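You operate a simulated robot arm through the tools that you are given. There is no shell and no other tool. Be economical: measure what you need, move in short steps, check, and stop when the job is done.

Carry out the task below with a simulated two-armed robot. There is one attempt and no reset: what you move stays moved.

TASK
Pick up the cardboard core from the top of the blue bench with one hand, pass it to the other hand and put it on the rubber mat on the green bench.

Only the result counts: the job must be done as asked and must still hold three seconds after the hand-in. Knocking over, shifting, dropping, spilling or breaking anything else fails it.

THE ROBOT
Two 7-joint arms with two-finger parallel grippers on one trunk, on a base that drives. Base frame: it is fixed to the floor where the robot stands at the start and does not move with it; the origin is under the middle of the robot, x ahead of it, y to its left, z up; the surface under the hand at the start is at about z = 0.86. Units: m, degrees, N and s.
The left shoulder is at the start at [0.05, 0.177, 1.104], the right one opposite. With the tool pointing down near the work surface each hand reaches from about 0.2 to 0.7 m from the robot's upright axis, wherever it stands, measured 20 degrees to its own side. Places, roughly: rubber mat on the green bench [0.2, -2.1, 0.9]. Payload 3.43 kg a hand.
The tool frame of a hand sits at the grasp point between the pads (the TCP): z along the fingers, y along the line on which they close. The tips reach 0.034 m beyond it. The gripper opens to 0.128 m. The fingers are 0.024 m wide and 0.012 m thick; the gripper's body (0.048 by 0.13 m) begins 0.096 m behind the TCP.
Orientation is told as [roll, pitch, yaw] about the base's x, y, z axes, in that order, counted from this pose: with the fingers straight down and closing along the base's y, the tool's x points along the base's -x, its y along +y and its z along -z.

THE INTERFACE
- The arms move only by the tool drive_tool. It takes "left_commands", "right_commands" or both (then of equal length, played together; a hand with none holds still); each is a list of rows, each an object of numbers (a shift or turn left out is 0, a gripper value left out holds the last): "jaw": the gripper command, from -1 (fully open) to 1 (shut), values between in proportion; "tx", "ty", "tz": the shift along the tool's x, y, z in units of 40 mm (1.0 is 40 mm); "rx", "ry", "rz": the turn, a rotation vector about the tool's x, y, z in units of 5 degrees (1.0 is 5 degrees). In form: [{"jaw": .., "tx": .., "ty": .., "tz": .., "rx": .., "ry": .., "rz": ..}, ...]. A call has 1 to 8 rows; each row shifts and turns the commanded pose from where the row before left it, along the tool's axes as they then stand. A call with a number of a shift or a turn outside -1 to 1 is refused whole. A row lasts 0.2 s, in which the tool goes at most 0.05 m and 8.6 degrees; a call with a longer step from one row to the next is refused whole, and so is a gripper value outside its range. A pose out of reach is approached as far as the arm can. The call stops where the force on the tool passes 40 N (or 10 N more than at its start, if that is more) or the arm is blocked; 0.2 s more then pass. Each finger travels about 0.108 m/s and halts on what it meets, pressing with about 38 N; the grip force reading is that of the motor and also rises with nothing between the fingers. The clock runs only during rows and for 0.2 s after the last one: add rows that do not move to give the fingers time. The reply holds the time, the measured pose of the TCP, the force on the tool along the base axes, the opening and the grip force, in the units named above and with some noise, with the torque about the TCP (base axes, N m) and any sound that the robot's microphone picked up, and new pictures: "pictures" is both (left out), scene, wrist or none (wrist: the cameras of the hands that moved).
- Cameras (640 x 400 px; columns grow to the right, rows downward): "scene" is now at [0.1576, -0.0017, 1.2682]; the picture's right is [-0.02, -1.00, 0.00], its down [-0.56, 0.01, -0.83] and it looks along [0.83, -0.02, -0.56] (base axes); focal length 238 px, centre (320, 200). "left" rides on the left gripper at [0.076, 0.011, -0.16] in its tool frame; the picture's right is [-0.15, 0.99, 0.00], its down [-0.88, -0.13, -0.46] and it looks along [-0.45, -0.07, 0.89] (tool axes); focal length 234 px, centre (320, 200). "right" rides on the right gripper at [0.076, -0.011, -0.16] in its tool frame; the picture's right is [0.15, 0.99, 0.00], its down [-0.88, 0.13, -0.46] and it looks along [-0.45, 0.07, 0.89] (tool axes); focal length 234 px, centre (320, 200). There is no depth. A picture from a camera that has moved, and an enlarged one, comes with that camera's place and axes in the base frame and with its lens.
- move_column(by): slides the trunk up (or, below 0, down) by that many m; the arms and the scene camera ride with it, the base frame stays. It gives what a move gives, with no picture.
- roll_base(legs): drives the robot by 1 to 6 legs, each [ahead, turn to the left] in m and degrees, along the robot's own axes; the way and the turn of a leg run together, so that a leg with both is an arc; at most 1.5 m and 180 degrees a leg. The arms and the cameras ride along, it lands a little off, and it stops where it bumps. It gives what a move gives, and a new picture of the scene camera.
- head_to(pan, tilt): turns the head with the scene camera to pan (to the left, within 80 degrees either way) and tilt (down, from -29 to 69), counted from straight ahead of the robot. It gives what a move gives, and a new picture of the scene camera.
- enlarge(camera, box): a new picture of the part [left, top, right, bottom] of that camera's present view, enlarged. It takes no simulated time.
- hand_in(): hands the job in; it is judged then, once.

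Go step by step. Nothing tells you exact positions but the pictures and the camera data: compare them with the known pose of the tool, close in by small moves and look again before you grip or let go. The budget is 120 turns and 260 pictures, counting those below and the enlarged ones. Unless the task says otherwise, let go and move clear before handing in, and close with one line.

The tools are called after "Emit:" by a JSON object that holds its "api" and its "payload". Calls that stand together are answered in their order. drive_tool: Moves the arms, as the interface text tells. Its arguments: {"type":"object","properties":{"left_commands":{"type":"array"},"right_commands":{"type":"array"},"pictures":{"type":"string","enum":["both","scene","wrist","none"]}},"required":[]} The other tools are called the same way: move_column (by) slides the trunk up or down; roll_base (legs) drives the base; head_to (pan, tilt) turns the head that bears the scene camera; enlarge (camera, box) takes an enlarged picture of a part of a camera's view; hand_in () hands the job in.

At the start:

```text
clock: 0.0
left_position: [0.4267, 0.2786, 1.0866]
left_tool_rot: [-0.1, 0.0, 0.0]
left_contact_force: [0.1, 0.6, -0.4]
left_wrist_torque: [0.03, 0.0, 0.01]
left_width: 0.1278
left_grasp_force: 0.0
right_position: [0.4089, -0.1666, 1.0999]
right_tool_rot: [0.0, 0.0, 0.1]
right_contact_force: [0.7, 0.0, -0.4]
right_wrist_torque: [0.01, 0.0, -0.05]
right_width: 0.128
right_grasp_force: 0.2
trunk travel left (down, up): [-0.275, 0.126]
robot x, y, heading: [-0.0055, 0.0024, -0.0]
head pan, tilt: [-1.1, 33.7]
```

scene: 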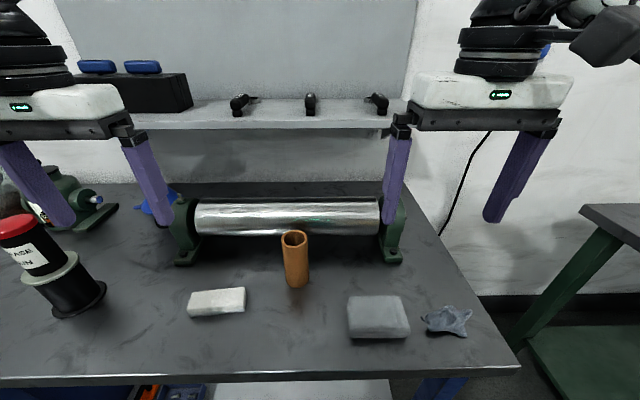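
right: 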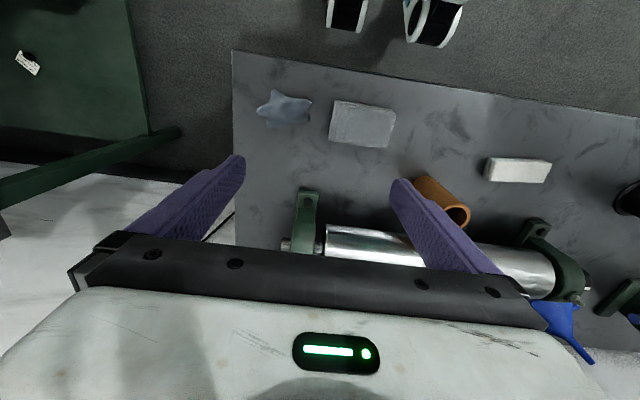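
left: 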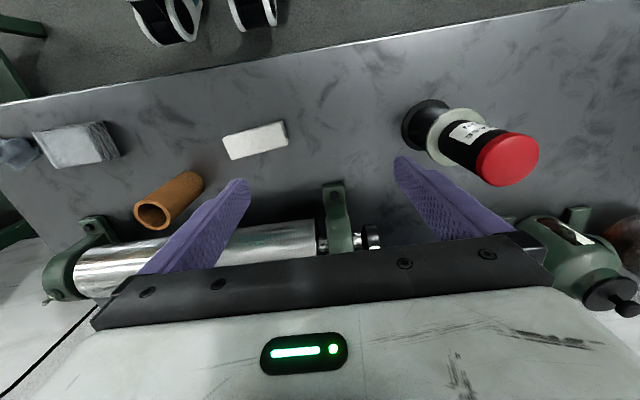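

The core stands upright on the blue bench near [0.485, 0.036], with its top at about z = 0.96. I'll bring the left hand above it and move the right hand aside.

Emit:
{"api": "drive_tool", "payload": {"left_commands": [{"ty": -0.75, "tx": -0.18}, {"ty": -0.75, "tx": -0.18}, {"ty": -0.75, "tx": -0.18}, {"ty": -0.75, "tx": -0.18}, {"ty": -0.75, "tx": -0.18}, {"ty": -0.75, "tx": -0.18}, {"ty": -0.75, "tx": -0.18}, {"ty": -0.75, "tx": -0.18}], "right_commands": [{"ty": -0.4}, {"ty": -0.4}, {"ty": -0.4}, {"ty": -0.4}, {"ty": -0.4}, {"ty": -0.4}, {"ty": -0.4}, {"ty": -0.4}]}}

```text
clock: 1.8
left_position: [0.4545, 0.1614, 1.0859]
left_tool_rot: [-0.2, -0.1, 0.2]
left_contact_force: [0.7, -0.7, -0.2]
left_wrist_torque: [-0.01, -0.03, 0.02]
left_width: 0.1282
left_grasp_force: 0.0
left hand out of reach, approached as far as the arm can: row 4, 5, 6, 7, 8
right_position: [0.4077, -0.2942, 1.0979]
right_tool_rot: [0.0, 0.0, 0.0]
right_contact_force: [-0.5, -0.5, 0.4]
right_wrist_torque: [0.03, -0.02, -0.01]
right_width: 0.1282
right_grasp_force: 0.0
trunk travel left (down, up): [-0.275, 0.126]
robot x, y, heading: [-0.0015, 0.001, -0.2]
head pan, tilt: [-1.1, 33.7]
camera scene: at [0.1576, -0.0019, 1.2682], right [-0.02, -1.0, 0.0], down [-0.56, 0.01, -0.83], along [0.83, -0.02, -0.56], focal length 238 px, centre (320, 200)
camera right: at [0.3322, -0.3054, 1.258], right [-0.15, 0.99, 0.0], down [0.88, 0.13, 0.46], along [0.45, 0.07, -0.89], focal length 234 px, centre (320, 200)
camera left: at [0.3775, 0.1722, 1.2458], right [0.14, 0.99, 0.0], down [0.88, -0.13, 0.46], along [0.45, -0.07, -0.89], focal length 234 px, centre (320, 200)
```

scene: 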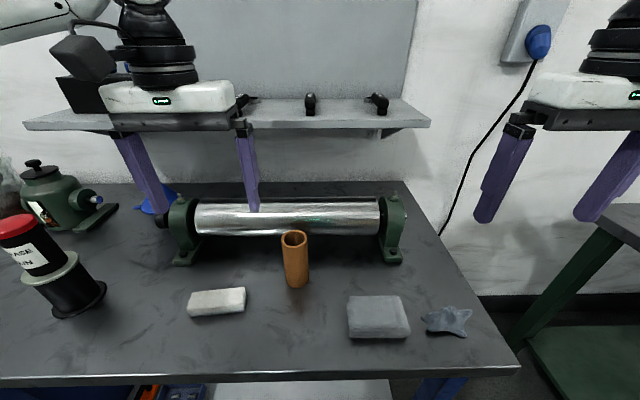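
right: 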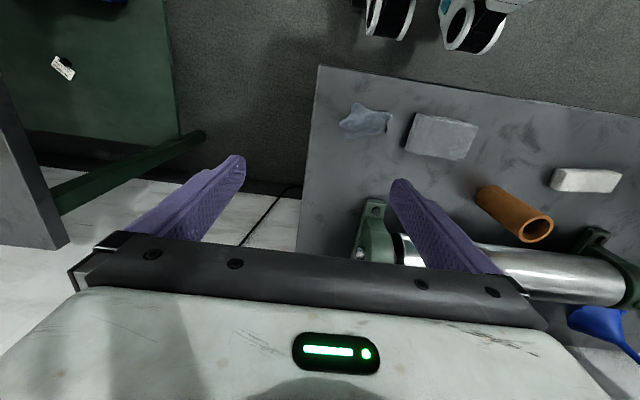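
left: 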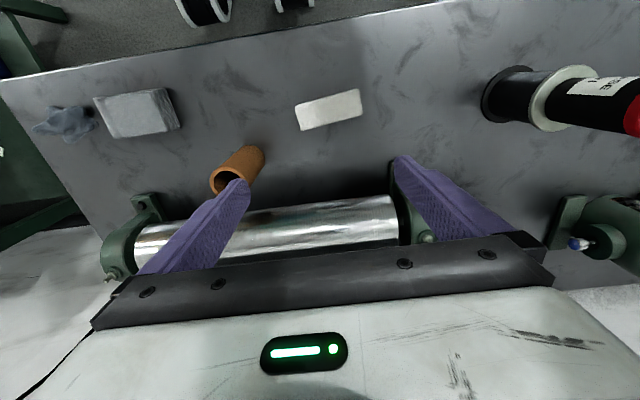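

The left arm cannot reach that far inward, so I'll turn the base to the right. That puts the core on the left arm's own side.

Emit:
{"api": "roll_base", "payload": {"legs": [[0, -20]]}}

```text
clock: 3.3
left_position: [0.4831, -0.0042, 1.086]
left_tool_rot: [0.0, 0.0, -19.8]
left_contact_force: [0.1, -0.9, 0.5]
left_wrist_torque: [0.0, -0.01, -0.01]
left_width: 0.1278
left_grasp_force: 0.1
right_position: [0.2822, -0.4155, 1.0991]
right_tool_rot: [0.0, 0.0, -20.0]
right_contact_force: [0.3, -0.6, 0.6]
right_wrist_torque: [0.01, 0.0, 0.01]
right_width: 0.128
right_grasp_force: 0.1
trunk travel left (down, up): [-0.275, 0.126]
robot x, y, heading: [0.0023, -0.0004, -19.9]
head pan, tilt: [-1.1, 33.7]
camera scene: at [0.1473, -0.0563, 1.2682], right [-0.36, -0.93, 0.0], down [-0.52, 0.2, -0.83], along [0.78, -0.3, -0.56], focal length 238 px, centre (320, 200)
```

scene: 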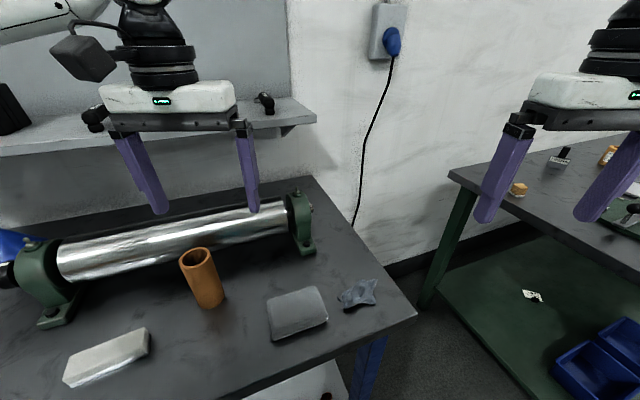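

The core is at about [0.485, 0.041], and the left TCP now sits just to its right. I'll centre the hand over the core and check with the wrist camera.

Emit:
{"api": "drive_tool", "payload": {"left_commands": [{"ty": 0.53, "tx": 0.17}, {"ty": 0.54, "tx": 0.17}, {}]}}

```text
clock: 4.1
left_position: [0.484, 0.042, 1.0863]
left_tool_rot: [-0.1, -0.1, -19.9]
left_contact_force: [-0.4, -0.3, -0.3]
left_wrist_torque: [-0.03, 0.0, 0.05]
left_width: 0.1282
left_grasp_force: 0.0
right_position: [0.2833, -0.4152, 1.0988]
right_tool_rot: [0.0, 0.0, -20.0]
right_contact_force: [-0.4, -0.1, -0.4]
right_wrist_torque: [0.01, -0.03, 0.02]
right_width: 0.128
right_grasp_force: 0.0
trunk travel left (down, up): [-0.275, 0.126]
robot x, y, heading: [-0.0004, -0.0, -20.0]
head pan, tilt: [-1.1, 33.7]
camera scene: at [0.1475, -0.056, 1.2681], right [-0.36, -0.93, 0.0], down [-0.52, 0.2, -0.83], along [0.78, -0.3, -0.56], focal length 238 px, centre (320, 200)
camera left: at [0.4159, 0.0783, 1.2464], right [0.47, 0.88, 0.0], down [0.78, -0.42, 0.46], along [0.4, -0.22, -0.89], focal length 234 px, centre (320, 200)
```

scene: 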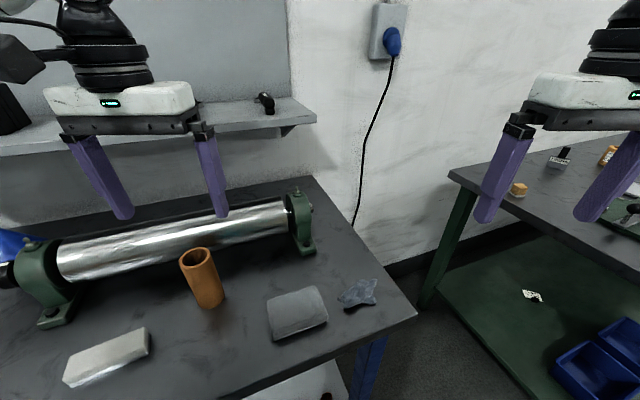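
left: 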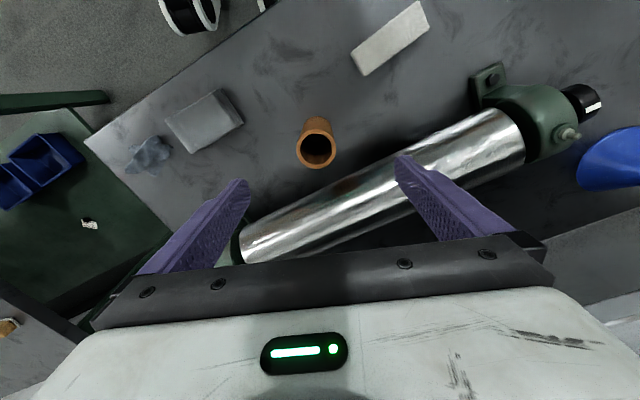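

The wrist view puts the core at about [0.483, 0.037], clear of the roller. I'll lower partway with the jaws partly closed and look again.

Emit:
{"api": "drive_tool", "payload": {"left_commands": [{"jaw": -0.4, "ty": -0.12, "tz": 0.5}, {"tz": 0.5}, {"tz": 0.5}, {"tz": 0.45}, {}]}}

```text
clock: 5.3
left_position: [0.4809, 0.0366, 1.0081]
left_tool_rot: [-0.1, 0.0, -19.8]
left_contact_force: [-0.3, -0.4, -0.1]
left_wrist_torque: [-0.05, 0.0, 0.01]
left_width: 0.0893
left_grasp_force: 0.0
right_position: [0.2825, -0.4155, 1.0988]
right_tool_rot: [0.0, 0.0, -20.1]
right_contact_force: [0.9, -0.3, 0.4]
right_wrist_torque: [-0.02, 0.01, -0.04]
right_width: 0.1278
right_grasp_force: 0.1
trunk travel left (down, up): [-0.275, 0.126]
robot x, y, heading: [-0.0014, -0.0006, -20.0]
head pan, tilt: [-1.1, 33.7]
camera scene: at [0.1474, -0.0559, 1.2682], right [-0.36, -0.93, 0.0], down [-0.52, 0.2, -0.83], along [0.78, -0.3, -0.56], focal length 238 px, centre (320, 200)
camera left: at [0.4125, 0.0729, 1.1685], right [0.47, 0.88, 0.0], down [0.78, -0.42, 0.46], along [0.4, -0.22, -0.89], focal length 234 px, centre (320, 200)
```

scene: 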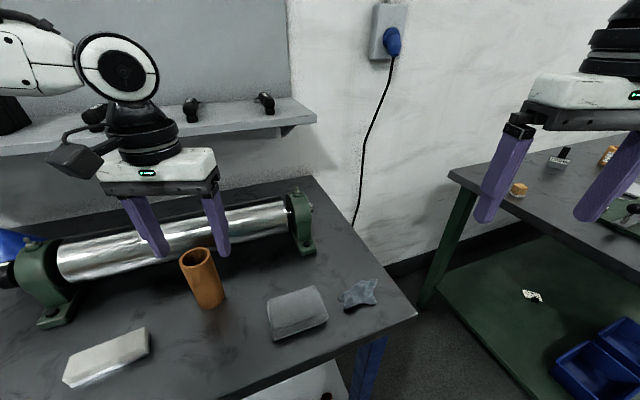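
left: 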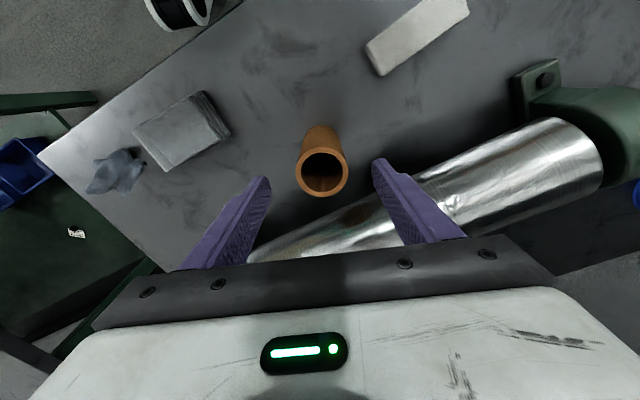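

The jaws are centred on the core at about [0.483, 0.036]. I'll lower and grip.

Emit:
{"api": "drive_tool", "payload": {"left_commands": [{"tx": -0.06, "tz": 0.45}, {"tz": 0.45}, {"tz": 0.45}, {"tz": 0.42}, {}]}}

Emit:
{"api": "enlarge", "payload": {"camera": "scene", "box": [100, 160, 340, 340]}}

```text
clock: 6.5
left_position: [0.4834, 0.0355, 0.9367]
left_tool_rot: [-0.2, -0.1, -19.9]
left_contact_force: [0.5, -0.2, -0.3]
left_wrist_torque: [0.03, 0.01, 0.01]
left_width: 0.0895
left_grasp_force: 0.0
right_position: [0.2821, -0.4162, 1.0993]
right_tool_rot: [0.0, 0.0, -20.1]
right_contact_force: [-0.4, 0.4, -0.1]
right_wrist_torque: [0.01, -0.03, 0.03]
right_width: 0.1278
right_grasp_force: 0.1
trunk travel left (down, up): [-0.275, 0.126]
robot x, y, heading: [-0.0003, -0.0026, -19.9]
head pan, tilt: [-1.1, 33.7]
camera scene: at [0.1474, -0.0558, 1.2682], right [-0.36, -0.93, 0.0], down [-0.52, 0.2, -0.83], along [0.78, -0.3, -0.56], focal length 238 px, centre (320, 200)
camera left: at [0.4147, 0.0722, 1.0962], right [0.47, 0.88, 0.0], down [0.78, -0.42, 0.46], along [0.4, -0.22, -0.89], focal length 234 px, centre (320, 200)
```

scene: 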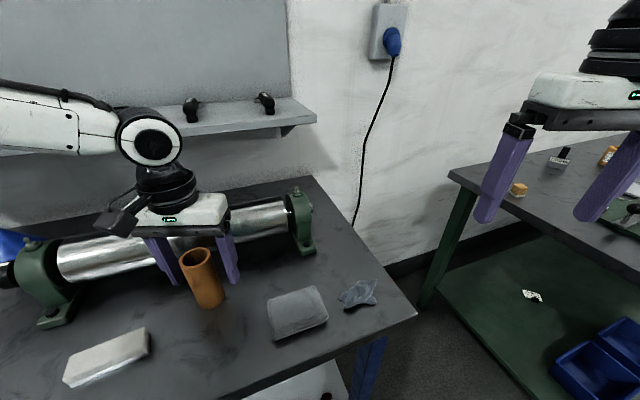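
left: 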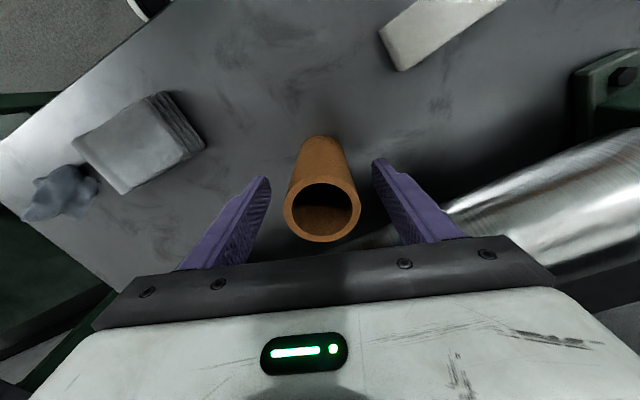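

```text
2.22 times, centred on (220, 250) of scene
camera zoom: at [0.1474, -0.0558, 1.2682], right [-0.36, -0.93, 0.0], down [-0.52, 0.2, -0.83], along [0.78, -0.3, -0.56], focal length 529 px, centre (542, 89)
```

zoom: 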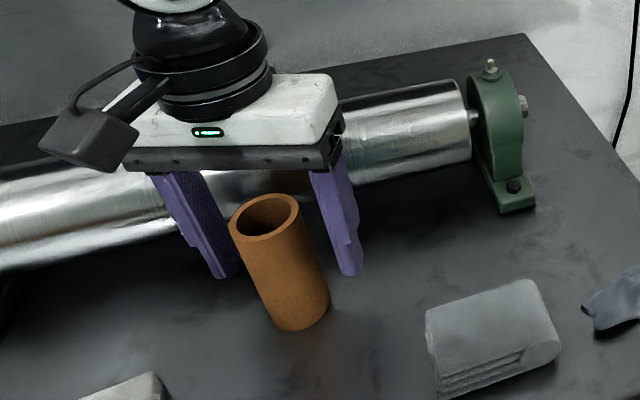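

The core is between the fingers with about 2 cm of clearance on each side. I'll close the jaws.

Emit:
{"api": "drive_tool", "payload": {"left_commands": [{"tx": -0.05, "jaw": 0.0}, {"jaw": 0.2}, {"jaw": 0.35}, {"jaw": 0.5}, {}]}}

```text
clock: 7.7
left_position: [0.4857, 0.0348, 0.9367]
left_tool_rot: [-0.1, 0.0, -19.8]
left_contact_force: [0.9, 0.1, 0.1]
left_wrist_torque: [0.01, 0.0, 0.01]
left_width: 0.0447
left_grasp_force: 37.6
right_position: [0.283, -0.4172, 1.0993]
right_tool_rot: [0.0, 0.0, -20.0]
right_contact_force: [0.4, 0.4, 0.3]
right_wrist_torque: [-0.02, -0.01, 0.04]
right_width: 0.1281
right_grasp_force: 0.0
trunk travel left (down, up): [-0.275, 0.126]
robot x, y, heading: [0.0002, 0.0006, -20.1]
head pan, tilt: [-1.1, 33.7]
camera scene: at [0.1475, -0.0559, 1.2681], right [-0.36, -0.93, 0.0], down [-0.52, 0.2, -0.83], along [0.78, -0.3, -0.56], focal length 238 px, centre (320, 200)
camera left: at [0.417, 0.0714, 1.0964], right [0.47, 0.88, 0.0], down [0.78, -0.42, 0.46], along [0.4, -0.22, -0.89], focal length 234 px, centre (320, 200)
```

scene: 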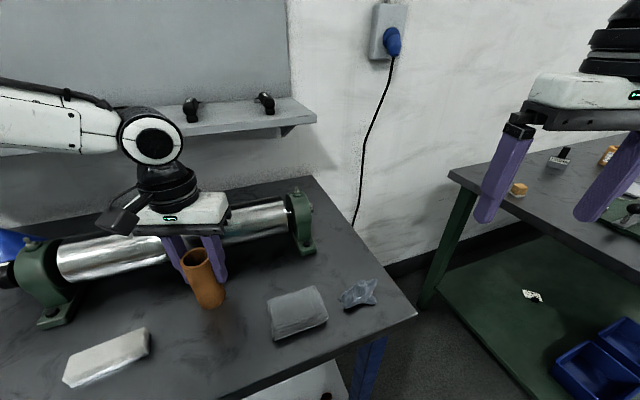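
left: 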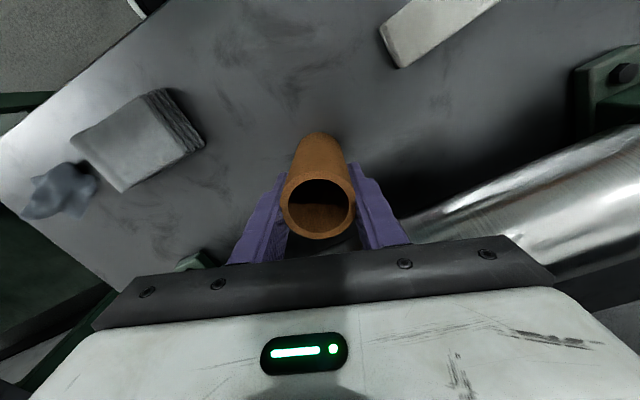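

The grip width of 0.0447 m gives the core's true diameter. From that, its axis is about 7 mm nearer the robot than I took it, and its top is at about 0.97, so I'll open slightly and regrip centred and a little higher.

Emit:
{"api": "drive_tool", "payload": {"left_commands": [{"jaw": -0.1}, {}, {"tx": 0.18, "ty": 0.0, "tz": -0.25}, {}, {"jaw": 0.25}, {"jaw": 0.4}, {"jaw": 0.5}, {}]}}

```text
clock: 9.5
left_position: [0.4802, 0.0386, 0.9452]
left_tool_rot: [-0.2, -0.2, -19.7]
left_contact_force: [0.4, 0.7, 0.1]
left_wrist_torque: [0.07, -0.01, -0.02]
left_width: 0.0447
left_grasp_force: 38.3
right_position: [0.2831, -0.4162, 1.0987]
right_tool_rot: [0.0, 0.0, -20.0]
right_contact_force: [0.2, -0.3, -0.2]
right_wrist_torque: [-0.01, 0.01, 0.04]
right_width: 0.1281
right_grasp_force: 0.0
trunk travel left (down, up): [-0.275, 0.126]
robot x, y, heading: [-0.0008, 0.0017, -20.0]
head pan, tilt: [-1.1, 33.7]
camera scene: at [0.1474, -0.0559, 1.2682], right [-0.36, -0.93, 0.0], down [-0.52, 0.2, -0.83], along [0.78, -0.3, -0.56], focal length 238 px, centre (320, 200)
camera left: at [0.4106, 0.0742, 1.1063], right [0.47, 0.88, 0.0], down [0.78, -0.42, 0.46], along [0.4, -0.22, -0.89], focal length 234 px, centre (320, 200)
```

scene: 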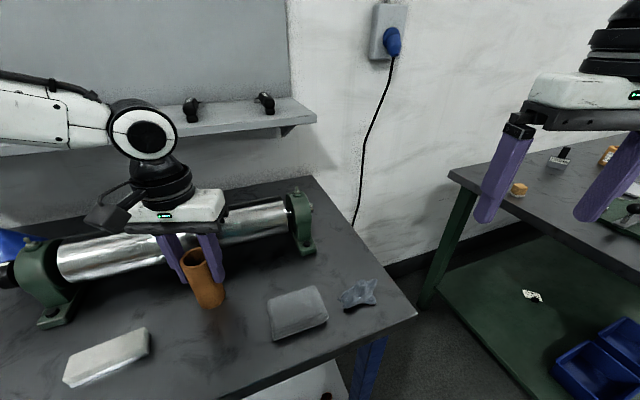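
left: 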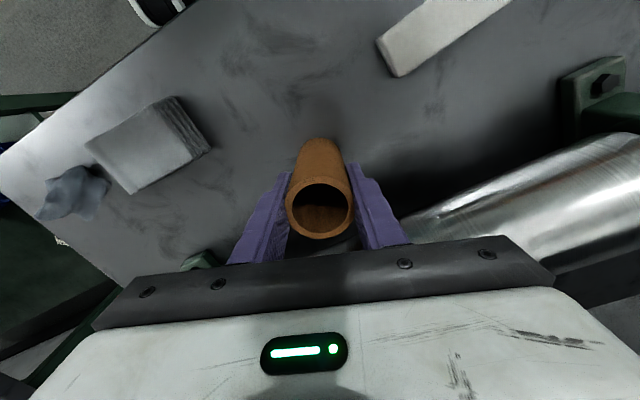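

The grip is now centred. I'll lift straight up.

Emit:
{"api": "drive_tool", "payload": {"left_commands": [{"tz": -0.5}, {"tz": -0.7}, {"tz": -0.7}, {"tz": -0.7}, {"tz": -0.7}, {"tz": -0.5}, {}]}}

```text
clock: 11.1
left_position: [0.4802, 0.0384, 1.0998]
left_tool_rot: [-0.1, 0.0, -19.7]
left_contact_force: [-0.4, -0.4, -0.6]
left_wrist_torque: [0.01, 0.03, 0.04]
left_width: 0.0449
left_grasp_force: 38.3
right_position: [0.283, -0.416, 1.0968]
right_tool_rot: [0.0, 0.0, -19.9]
right_contact_force: [-0.1, 0.7, -0.6]
right_wrist_torque: [0.0, 0.05, 0.01]
right_width: 0.1282
right_grasp_force: 0.1
trunk travel left (down, up): [-0.275, 0.126]
robot x, y, heading: [0.0023, -0.0013, -19.8]
head pan, tilt: [-1.1, 33.7]
camera scene: at [0.1475, -0.0559, 1.2681], right [-0.36, -0.93, 0.0], down [-0.52, 0.2, -0.83], along [0.78, -0.3, -0.56], focal length 238 px, centre (320, 200)
camera left: at [0.4117, 0.0748, 1.2596], right [0.47, 0.88, 0.0], down [0.78, -0.42, 0.46], along [0.4, -0.22, -0.89], focal length 234 px, centre (320, 200)
```

scene: 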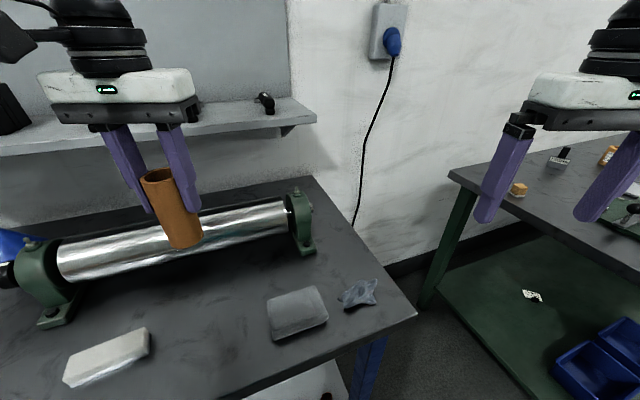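
left: 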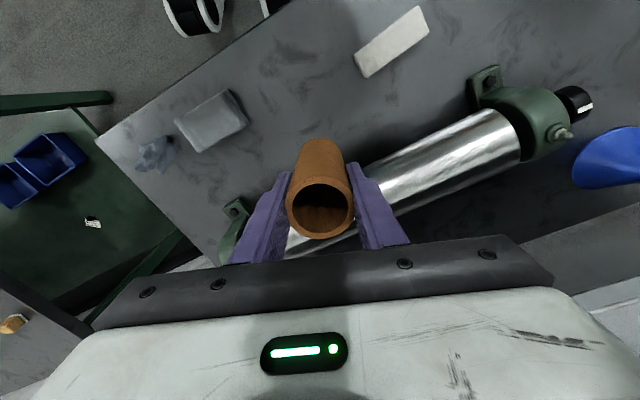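

The core is lifted. I'll back away from the bench and turn toward the green bench to see it, and do the hand-over in the free space.

Emit:
{"api": "roll_base", "payload": {"legs": [[-0.35, 0], [0, -70]]}}

```text
clock: 16.4
left_position: [-0.1353, -0.3198, 1.099]
left_tool_rot: [-0.1, 0.0, -90.3]
left_contact_force: [0.4, -0.6, -0.1]
left_wrist_torque: [0.02, 0.02, -0.02]
left_width: 0.0439
left_grasp_force: 37.9
right_position: [-0.6293, -0.2851, 1.0981]
right_tool_rot: [-0.1, 0.1, -90.6]
right_contact_force: [-0.1, -0.3, -0.4]
right_wrist_torque: [0.04, 0.0, 0.01]
right_width: 0.1279
right_grasp_force: 0.1
trunk travel left (down, up): [-0.275, 0.126]
robot x, y, heading: [-0.3279, 0.1221, -90.5]
head pan, tilt: [-1.1, 33.7]
camera scene: at [-0.3353, -0.0384, 1.2681], right [-1.0, 0.03, 0.0], down [0.02, 0.56, -0.83], along [-0.02, -0.83, -0.56], focal length 238 px, centre (320, 200)
```

scene: 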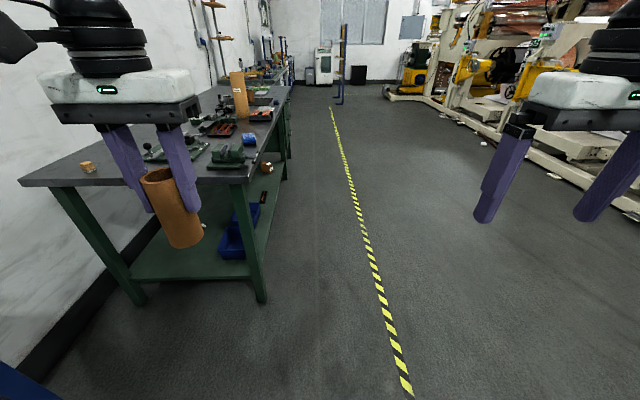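

The green bench runs along the wall ahead and to the left, and the space here is free. For the hand-over I'll roll both tools until they face each other along the core's axis.

Emit:
{"api": "drive_tool", "payload": {"left_commands": [{"rx": 1}, {"rx": 1}, {"rx": 1}, {"rx": 1}, {"rx": 1}, {"rx": 1}, {"rx": 1}, {"rx": 1}], "right_commands": [{"rx": -1}, {"rx": -1}, {"rx": -1}, {"rx": -1}, {"rx": -1}, {"rx": -1}, {"rx": -1}, {"rx": -1}], "pictures": "none"}}

Emit:
{"api": "drive_tool", "payload": {"left_commands": [{"rx": 1}, {"rx": 1}, {"rx": 1}, {"rx": 1}, {"rx": 1}, {"rx": 1}, {"rx": 1}, {"rx": 1}], "right_commands": [{"rx": -1}, {"rx": -1}, {"rx": -1}, {"rx": -1}, {"rx": -1}, {"rx": -1}, {"rx": -1}, {"rx": -1}], "pictures": "scene"}}

```text
clock: 18.2
left_position: [-0.136, -0.3202, 1.0987]
left_tool_rot: [-40.1, 0.0, -90.5]
left_contact_force: [-0.5, -0.1, 0.5]
left_wrist_torque: [0.0, 0.0, 0.02]
left_width: 0.044
left_grasp_force: 38.0
right_position: [-0.6288, -0.2829, 1.099]
right_tool_rot: [40.1, 0.0, -90.7]
right_contact_force: [-0.2, 1.1, 0.0]
right_wrist_torque: [0.03, -0.02, 0.01]
right_width: 0.1279
right_grasp_force: 0.1
trunk travel left (down, up): [-0.275, 0.126]
robot x, y, heading: [-0.3318, 0.1203, -90.3]
head pan, tilt: [-1.1, 33.7]
```

```text
clock: 20.0
left_position: [-0.1336, -0.3194, 1.0996]
left_tool_rot: [-70.0, -0.2, -90.3]
left_contact_force: [0.5, 0.3, -1.6]
left_wrist_torque: [0.02, -0.03, 0.0]
left_width: 0.0437
left_grasp_force: 37.7
left hand out of reach, approached as far as the arm can: row 7, 8
right_position: [-0.6301, -0.2865, 1.099]
right_tool_rot: [80.1, 0.1, -90.6]
right_contact_force: [-0.7, 1.0, 0.2]
right_wrist_torque: [0.03, -0.02, 0.01]
right_width: 0.1281
right_grasp_force: 0.1
trunk travel left (down, up): [-0.275, 0.126]
robot x, y, heading: [-0.3327, 0.12, -90.8]
head pan, tilt: [-1.1, 33.7]
camera scene: at [-0.3352, -0.0385, 1.2682], right [-1.0, 0.03, 0.0], down [0.02, 0.56, -0.83], along [-0.02, -0.83, -0.56], focal length 238 px, centre (320, 200)
```

scene: 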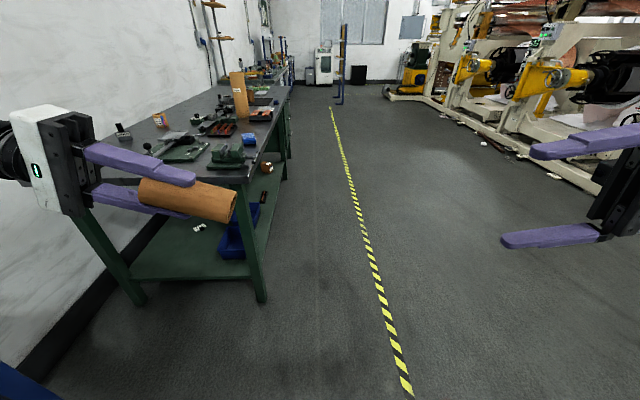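

The left wrist stops at 70° out here. I'll carry it inward and then try the rest of the turn.

Emit:
{"api": "drive_tool", "payload": {"left_commands": [{"tz": 0.76, "ty": -0.28}, {"tz": 0.76, "ty": -0.28}, {"tz": 0.76, "ty": -0.28}, {"rx": 1}, {"rx": 1}, {"rx": 1}, {"rx": 1}, {}], "right_commands": [{"rx": -1}, {"rx": -1}, {}, {}, {}, {}, {}, {}], "pictures": "scene"}}

```text
clock: 21.8
left_position: [-0.2313, -0.3178, 1.0982]
left_tool_rot: [-70.0, -0.1, -90.3]
left_contact_force: [0.0, 0.1, -0.6]
left_wrist_torque: [0.0, 0.02, 0.0]
left_width: 0.0438
left_grasp_force: 38.4
left hand out of reach, approached as far as the arm can: row 4, 5, 6, 7
right_position: [-0.6288, -0.2846, 1.0991]
right_tool_rot: [90.0, 0.0, -90.6]
right_contact_force: [0.2, -0.3, -0.6]
right_wrist_torque: [-0.02, -0.03, -0.02]
right_width: 0.1279
right_grasp_force: 0.1
trunk travel left (down, up): [-0.275, 0.126]
robot x, y, heading: [-0.3326, 0.1227, -90.6]
head pan, tilt: [-1.1, 33.7]
camera scene: at [-0.3351, -0.0384, 1.2681], right [-1.0, 0.03, 0.0], down [0.02, 0.56, -0.83], along [-0.02, -0.83, -0.56], focal length 238 px, centre (320, 200)
```

scene: 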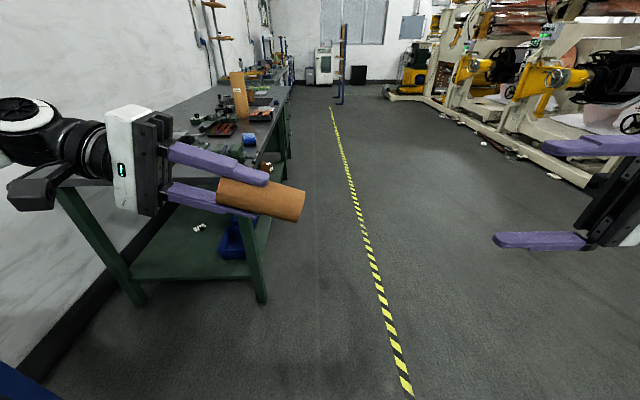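

The right tool reached 90°, so I'll check whether it can go on to 110°, which would face the left tool at 70°.

Emit:
{"api": "drive_tool", "payload": {"right_commands": [{"rx": -1}, {"rx": -1}, {"rx": -1}, {"rx": -1}, {}], "pictures": "none"}}

```text
clock: 23.0
left_position: [-0.2326, -0.318, 1.0998]
left_tool_rot: [-69.9, -0.1, -90.4]
left_contact_force: [0.8, -0.6, 0.6]
left_wrist_torque: [0.02, 0.0, -0.02]
left_width: 0.0438
left_grasp_force: 37.7
right_position: [-0.6268, -0.2839, 1.0988]
right_tool_rot: [110.1, 0.0, -90.6]
right_contact_force: [-0.5, 0.3, 0.5]
right_wrist_torque: [0.01, 0.02, 0.0]
right_width: 0.1283
right_grasp_force: 0.1
trunk travel left (down, up): [-0.275, 0.126]
robot x, y, heading: [-0.3338, 0.1207, -90.6]
head pan, tilt: [-1.1, 33.7]
```

The right tool reaches 110°, so the tools can be made coaxial with the axis tilted 20°. I'll move the right hand to a standoff on the core's axis.

Emit:
{"api": "drive_tool", "payload": {"right_commands": [{"tx": -0.127, "tz": 0.907, "ty": -0.56}, {"tx": -0.127, "tz": 0.907, "ty": -0.56}, {"tx": -0.127, "tz": 0.907, "ty": -0.56}, {"tx": -0.127, "tz": 0.907, "ty": -0.56}, {"tx": -0.127, "tz": 0.907, "ty": -0.56}, {"tx": -0.127, "tz": 0.907, "ty": -0.56}, {}]}}

```text
clock: 24.6
left_position: [-0.2324, -0.3182, 1.0996]
left_tool_rot: [-69.9, -0.2, -90.3]
left_contact_force: [0.0, -0.8, -2.0]
left_wrist_torque: [0.0, -0.02, -0.01]
left_width: 0.0434
left_grasp_force: 37.8
right_position: [-0.3778, -0.3178, 1.0452]
right_tool_rot: [110.0, 0.0, -90.6]
right_contact_force: [0.1, 0.3, 0.1]
right_wrist_torque: [-0.02, -0.03, -0.01]
right_width: 0.1281
right_grasp_force: 0.0
trunk travel left (down, up): [-0.275, 0.126]
robot x, y, heading: [-0.3289, 0.1198, -90.5]
head pan, tilt: [-1.1, 33.7]
camera scene: at [-0.3352, -0.0384, 1.2682], right [-1.0, 0.03, 0.0], down [0.02, 0.56, -0.83], along [-0.02, -0.83, -0.56], focal length 238 px, centre (320, 200)
camera right: at [-0.5235, -0.2404, 0.9803], right [-0.34, 0.15, 0.93], down [-0.48, -0.88, -0.03], along [0.81, -0.46, 0.37], focal length 234 px, centre (320, 200)
```

scene: 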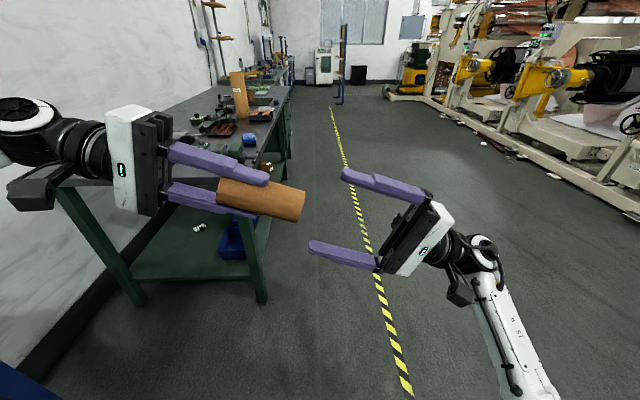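
right: 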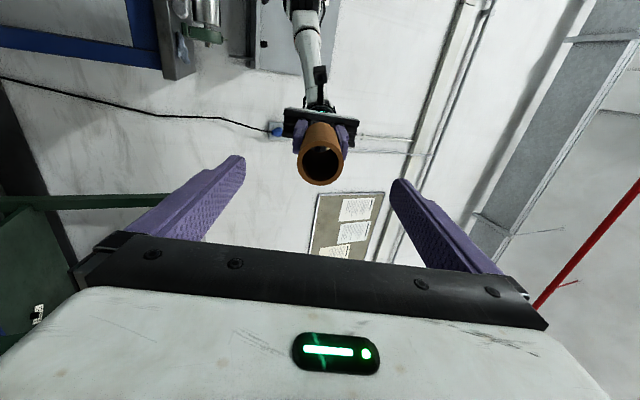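

Both the axis and the core's end check out in the right wrist view. I'll advance the right hand over the free end.

Emit:
{"api": "drive_tool", "payload": {"right_commands": [{"jaw": -0.4, "tz": 0.5}, {"tz": 0.5}, {"tz": 0.5}, {"tz": 0.5}, {}]}}

Emit:
{"api": "enlarge", "payload": {"camera": "scene", "box": [120, 120, 440, 320]}}

```text
clock: 25.8
left_position: [-0.2312, -0.3188, 1.0994]
left_tool_rot: [-69.8, -0.1, -90.3]
left_contact_force: [0.2, 0.4, -0.1]
left_wrist_torque: [-0.04, 0.01, 0.0]
left_width: 0.0437
left_grasp_force: 37.6
right_position: [-0.3033, -0.3185, 1.0729]
right_tool_rot: [110.0, -0.1, -90.5]
right_contact_force: [0.3, -0.1, -0.2]
right_wrist_torque: [0.0, 0.03, 0.01]
right_width: 0.0896
right_grasp_force: 0.1
trunk travel left (down, up): [-0.275, 0.126]
robot x, y, heading: [-0.3311, 0.1213, -90.5]
head pan, tilt: [-1.1, 33.7]
camera scene: at [-0.3351, -0.0384, 1.2681], right [-1.0, 0.03, 0.0], down [0.02, 0.56, -0.83], along [-0.02, -0.83, -0.56], focal length 238 px, centre (320, 200)
camera right: at [-0.448, -0.2416, 1.008], right [-0.34, 0.15, 0.93], down [-0.48, -0.88, -0.03], along [0.81, -0.46, 0.37], focal length 234 px, centre (320, 200)
```

scene: 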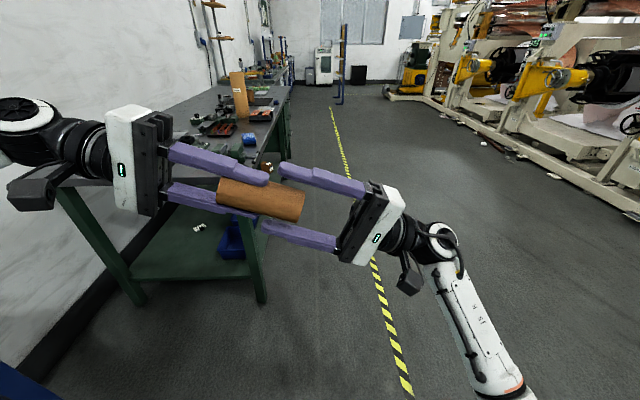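
right: 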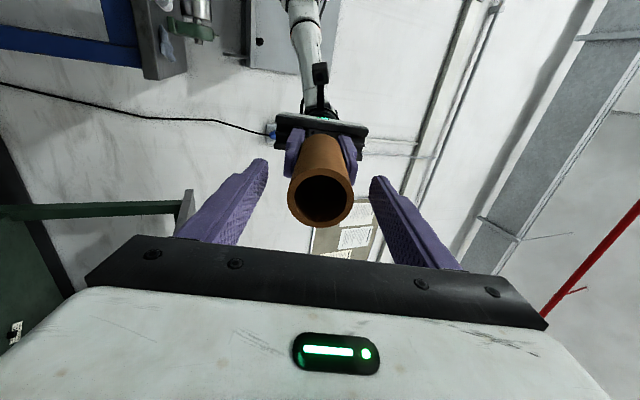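

```text
2.00 times, centred on (280, 220) of scene
camera zoom: at [-0.3351, -0.0384, 1.2681], right [-1.0, 0.03, 0.0], down [0.02, 0.56, -0.83], along [-0.02, -0.83, -0.56], focal length 476 px, centre (400, 160)
```

zoom: 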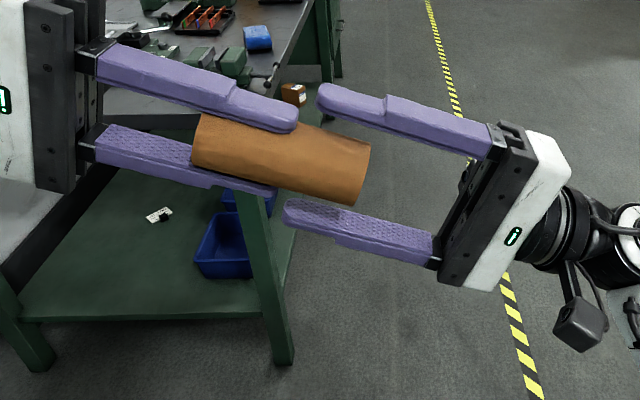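

The right fingers straddle the free end and are centred on it. I'll close the right hand.

Emit:
{"api": "drive_tool", "payload": {"right_commands": [{"jaw": 0.0}, {"jaw": 0.2}, {"jaw": 0.3}, {"jaw": 0.4}, {"jaw": 0.5}, {}]}}

```text
clock: 27.2
left_position: [-0.2318, -0.319, 1.1]
left_tool_rot: [-69.9, 0.0, -90.3]
left_contact_force: [-1.0, -0.4, 0.2]
left_wrist_torque: [-0.03, 0.34, 0.04]
left_width: 0.0435
left_grasp_force: 38.2
right_position: [-0.3025, -0.3202, 1.0727]
right_tool_rot: [110.0, -0.1, -90.6]
right_contact_force: [0.5, -0.1, 1.0]
right_wrist_torque: [0.0, -0.48, 0.01]
right_width: 0.0437
right_grasp_force: 38.3
trunk travel left (down, up): [-0.275, 0.126]
robot x, y, heading: [-0.3319, 0.1248, -90.3]
head pan, tilt: [-1.1, 33.7]
camera scene: at [-0.3351, -0.0384, 1.2681], right [-1.0, 0.03, 0.0], down [0.02, 0.56, -0.83], along [-0.02, -0.83, -0.56], focal length 238 px, centre (320, 200)
camera right: at [-0.4483, -0.2415, 1.0079], right [-0.34, 0.15, 0.93], down [-0.48, -0.88, -0.03], along [0.81, -0.46, 0.37], focal length 234 px, centre (320, 200)
```

scene: 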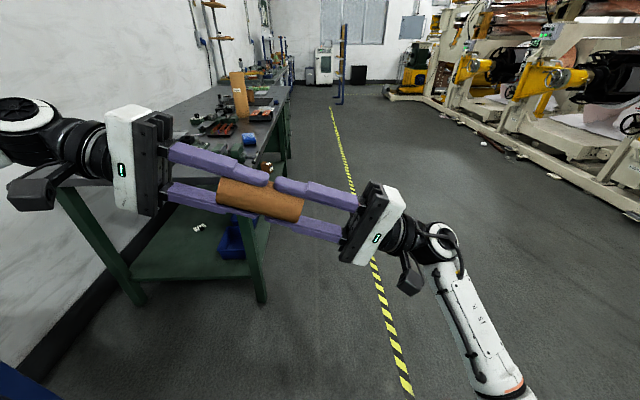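
right: 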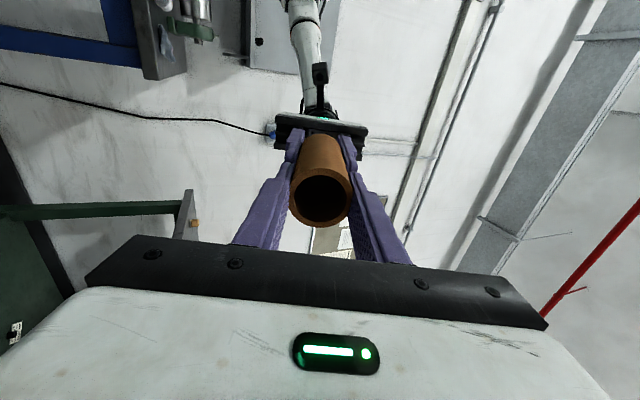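

Both hands now hold the core. I'll release with the left hand and draw it back along its axis.

Emit:
{"api": "drive_tool", "payload": {"left_commands": [{"jaw": 0.0}, {"jaw": -0.4}, {}, {"tz": -0.5}, {"tz": -0.8}, {"tz": -0.8}, {"tz": -0.8}, {}], "pictures": "scene"}}

```text
clock: 29.0
left_position: [-0.1223, -0.3184, 1.141]
left_tool_rot: [-69.9, 0.0, -90.2]
left_contact_force: [1.0, 0.5, -0.5]
left_wrist_torque: [0.01, 0.03, -0.02]
left_width: 0.0898
left_grasp_force: 0.2
right_position: [-0.3026, -0.3183, 1.0727]
right_tool_rot: [109.9, 0.0, -90.7]
right_contact_force: [-0.1, 0.0, 0.1]
right_wrist_torque: [-0.01, 0.02, 0.02]
right_width: 0.0436
right_grasp_force: 38.2
trunk travel left (down, up): [-0.275, 0.126]
robot x, y, heading: [-0.3284, 0.1209, -90.7]
head pan, tilt: [-1.1, 33.7]
camera scene: at [-0.3352, -0.0384, 1.2681], right [-1.0, 0.03, 0.0], down [0.02, 0.56, -0.83], along [-0.02, -0.83, -0.56], focal length 238 px, centre (320, 200)
```

scene: 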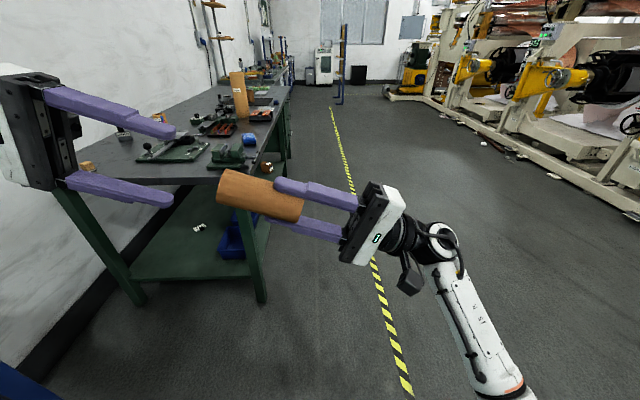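

The right hand holds the core alone. I'll bring both hands back out and begin turning the tools down again.

Emit:
{"api": "drive_tool", "payload": {"right_commands": [{"tz": -0.907, "ty": 0.56}, {"tz": -0.907, "ty": 0.56}, {"tz": -0.907, "ty": 0.56}, {"tz": -0.907, "ty": 0.56}, {"rx": 1}, {"rx": 1}, {"rx": 1}, {"rx": 1}], "left_commands": [{"tz": -0.5}, {"tz": -0.5}, {"rx": -1}, {"rx": -1}, {"rx": -1}, {"rx": -1}, {"rx": -1}, {"rx": -1}], "pictures": "none"}}

Emit:
{"api": "drive_tool", "payload": {"right_commands": [{"rx": 1}, {"rx": 1}, {"rx": 1}, {"rx": 1}, {"rx": 1}, {"rx": 1}, {"rx": 1}, {"rx": 1}], "left_commands": [{"rx": -1}, {"rx": -1}, {"rx": -1}, {"rx": -1}, {"rx": -1}, {"rx": -1}, {"rx": -1}, {"rx": -1}], "pictures": "none"}}

Emit:
{"api": "drive_tool", "payload": {"right_commands": [{"rx": 1}, {"rx": 1}, {"rx": 1}, {"rx": 1}, {"rx": 1}, {"rx": 1}, {"rx": 1}, {"rx": 1}], "left_commands": [{"tx": 0.5}, {"tx": 0.5}, {"tx": 0.5}, {"tx": 0.5}, {"ty": 0.5}, {"ty": 0.5}, {}, {}], "pictures": "scene"}}

```text
clock: 30.8
left_position: [-0.0848, -0.3205, 1.1532]
left_tool_rot: [-39.8, -0.1, -90.3]
left_contact_force: [0.0, -0.3, 0.1]
left_wrist_torque: [0.0, -0.01, -0.02]
left_width: 0.0895
left_grasp_force: 0.1
right_position: [-0.4696, -0.3173, 1.1088]
right_tool_rot: [89.9, 0.0, -90.6]
right_contact_force: [-0.4, 0.8, -1.3]
right_wrist_torque: [0.01, 0.03, 0.02]
right_width: 0.0435
right_grasp_force: 38.2
trunk travel left (down, up): [-0.275, 0.126]
robot x, y, heading: [-0.3295, 0.1218, -90.7]
head pan, tilt: [-1.1, 33.7]
```

```text
clock: 32.6
left_position: [-0.0858, -0.3199, 1.1529]
left_tool_rot: [0.1, -0.1, -90.2]
left_contact_force: [-0.1, -0.4, 0.1]
left_wrist_torque: [0.0, -0.02, 0.0]
left_width: 0.0895
left_grasp_force: 0.0
right_position: [-0.4702, -0.3172, 1.1084]
right_tool_rot: [49.9, 0.2, -90.6]
right_contact_force: [-1.0, 0.2, -0.4]
right_wrist_torque: [-0.01, 0.02, -0.01]
right_width: 0.0439
right_grasp_force: 38.1
trunk travel left (down, up): [-0.275, 0.126]
robot x, y, heading: [-0.3303, 0.1209, -90.6]
head pan, tilt: [-1.1, 33.7]
```

```text
clock: 34.4
left_position: [-0.0441, -0.2407, 1.153]
left_tool_rot: [0.0, -0.2, -90.3]
left_contact_force: [0.1, 0.5, 0.3]
left_wrist_torque: [-0.02, 0.05, -0.02]
left_width: 0.0896
left_grasp_force: 0.1
right_position: [-0.4722, -0.3179, 1.1091]
right_tool_rot: [9.9, 0.0, -90.7]
right_contact_force: [-0.6, 0.0, -0.9]
right_wrist_torque: [0.01, 0.03, -0.01]
right_width: 0.0434
right_grasp_force: 38.2
trunk travel left (down, up): [-0.275, 0.126]
robot x, y, heading: [-0.3297, 0.1174, -90.3]
head pan, tilt: [-1.1, 33.7]
camera scene: at [-0.3348, -0.0383, 1.2682], right [-1.0, 0.03, 0.0], down [0.02, 0.56, -0.83], along [-0.02, -0.83, -0.56], focal length 238 px, centre (320, 200)
```

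scene: 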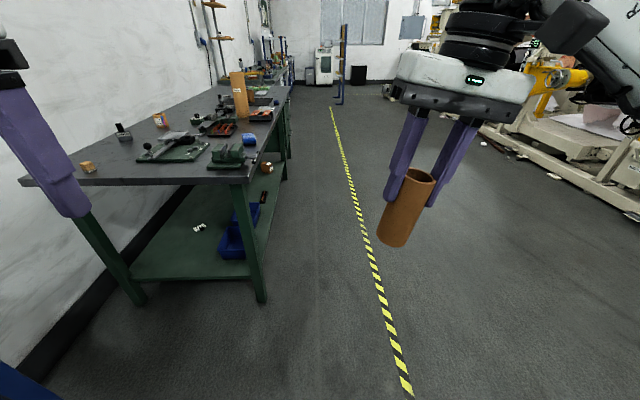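

The tool is nearly vertical again. I'll finish that turn, tuck the left hand higher and raise the trunk, because there is a tall brown cylinder on the green bench at about [0.1, -1.58] that needs clearance.

Emit:
{"api": "drive_tool", "payload": {"right_commands": [{"rx": 1}, {"rx": 1}, {}, {}, {}], "left_commands": [{"tz": -0.7}, {"tz": -0.7}, {"tz": -0.7}, {"tz": -0.7}, {}], "pictures": "none"}}

Emit:
{"api": "move_column", "payload": {"by": 0.12}}

Emit:
{"api": "roll_base", "payload": {"legs": [[0, -25], [1.0, 0], [0, 25]]}}

```text
clock: 35.6
left_position: [-0.0448, -0.2406, 1.2652]
left_tool_rot: [0.1, -0.1, -90.3]
left_contact_force: [0.6, -0.4, -0.1]
left_wrist_torque: [0.01, 0.0, -0.04]
left_width: 0.0896
left_grasp_force: 0.1
right_position: [-0.4697, -0.3166, 1.1083]
right_tool_rot: [0.1, 0.0, -90.7]
right_contact_force: [-0.2, 0.3, 0.2]
right_wrist_torque: [0.0, 0.01, -0.01]
right_width: 0.0437
right_grasp_force: 38.3
trunk travel left (down, up): [-0.275, 0.126]
robot x, y, heading: [-0.3315, 0.1219, -90.4]
head pan, tilt: [-1.1, 33.7]
```

```text
clock: 37.1
left_position: [-0.0456, -0.2399, 1.3837]
left_tool_rot: [0.1, -0.1, -90.3]
left_contact_force: [0.4, 0.0, -0.6]
left_wrist_torque: [-0.01, 0.0, 0.03]
left_width: 0.0897
left_grasp_force: 0.0
right_position: [-0.4703, -0.3162, 1.2287]
right_tool_rot: [0.0, 0.0, -90.6]
right_contact_force: [-0.3, -1.4, -0.1]
right_wrist_torque: [0.03, -0.01, 0.02]
right_width: 0.0434
right_grasp_force: 37.8
trunk travel left (down, up): [-0.395, 0.006]
robot x, y, heading: [-0.3303, 0.1179, -90.5]
head pan, tilt: [-1.1, 33.7]
```

```text
clock: 44.8
left_position: [-0.4692, -1.1351, 1.3843]
left_tool_rot: [0.1, -0.2, -90.1]
left_contact_force: [-0.3, 0.3, -0.4]
left_wrist_torque: [-0.03, 0.01, 0.0]
left_width: 0.0896
left_grasp_force: 0.0
right_position: [-0.8962, -1.2125, 1.2286]
right_tool_rot: [0.1, 0.0, -90.6]
right_contact_force: [-0.4, 0.9, 0.1]
right_wrist_torque: [0.0, 0.0, 0.02]
right_width: 0.0436
right_grasp_force: 38.0
trunk travel left (down, up): [-0.395, 0.006]
robot x, y, heading: [-0.7581, -0.7775, -90.5]
head pan, tilt: [-1.1, 33.7]
camera scene: at [-0.7611, -0.9344, 1.3882], right [-1.0, 0.03, 0.0], down [0.01, 0.56, -0.83], along [-0.02, -0.83, -0.56], focal length 238 px, centre (320, 200)
```

scene: 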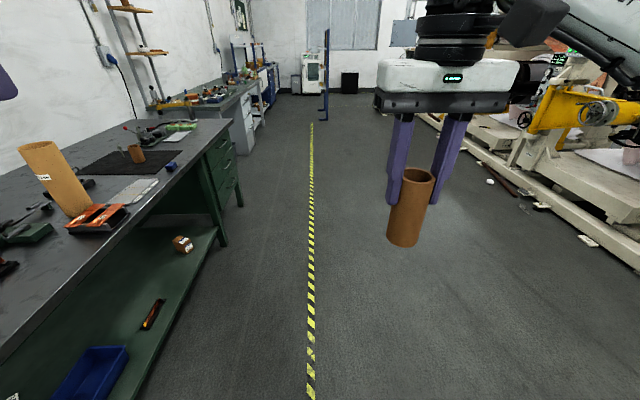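

I can see the black mat, with a small brown item near its near-right corner. I'll drive on to y ≈ -1.9 and turn to face the bench.

Emit:
{"api": "roll_base", "payload": {"legs": [[1.12, 0], [0, 90]]}}

Emit:
{"api": "head_to", "payload": {"pan": -5, "tilt": 30}}

```text
clock: 54.4
left_position: [-0.4041, -1.5878, 1.3834]
left_tool_rot: [0.1, -0.1, 2.0]
left_contact_force: [0.0, 0.2, -0.2]
left_wrist_torque: [0.03, -0.01, 0.01]
left_width: 0.0898
left_grasp_force: 0.0
right_position: [-0.3103, -2.0095, 1.2277]
right_tool_rot: [0.0, 0.0, 1.8]
right_contact_force: [0.3, 0.0, 0.1]
right_wrist_torque: [-0.03, 0.0, 0.01]
right_width: 0.0436
right_grasp_force: 38.4
trunk travel left (down, up): [-0.395, 0.006]
robot x, y, heading: [-0.7513, -1.8904, 1.8]
head pan, tilt: [-1.1, 33.7]
camera scene: at [-0.5945, -1.8845, 1.3882], right [0.01, -1.0, 0.0], down [-0.56, -0.01, -0.83], along [0.83, 0.01, -0.56], focal length 238 px, centre (320, 200)
```

scene: 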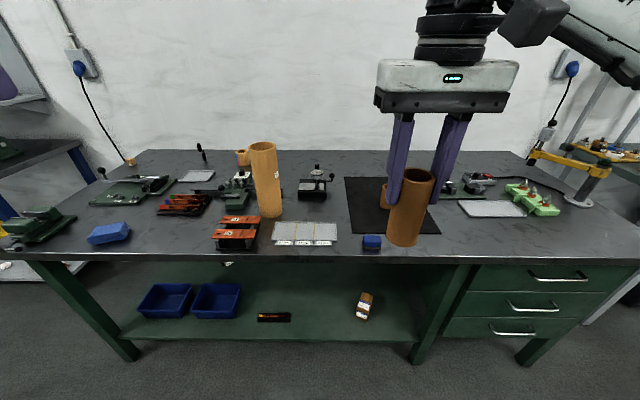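

```text
clock: 55.0
left_position: [-0.4029, -1.5873, 1.3842]
left_tool_rot: [0.2, -0.1, 2.0]
left_contact_force: [-0.5, 1.0, 1.1]
left_wrist_torque: [0.05, -0.02, 0.01]
left_width: 0.0897
left_grasp_force: 0.1
right_position: [-0.309, -2.0105, 1.2283]
right_tool_rot: [0.0, 0.0, 1.7]
right_contact_force: [0.1, -0.5, 0.6]
right_wrist_torque: [-0.02, 0.01, -0.01]
right_width: 0.0434
right_grasp_force: 38.4
trunk travel left (down, up): [-0.395, 0.006]
robot x, y, heading: [-0.7538, -1.8873, 1.9]
head pan, tilt: [-5.0, 30.0]
camera scene: at [-0.5928, -1.8908, 1.394], right [-0.06, -1.0, 0.0], down [-0.5, 0.03, -0.87], along [0.86, -0.05, -0.5], focal length 238 px, centre (320, 200)
```

scene: 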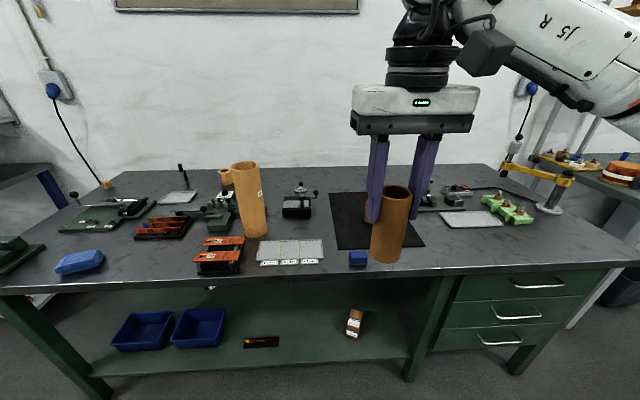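

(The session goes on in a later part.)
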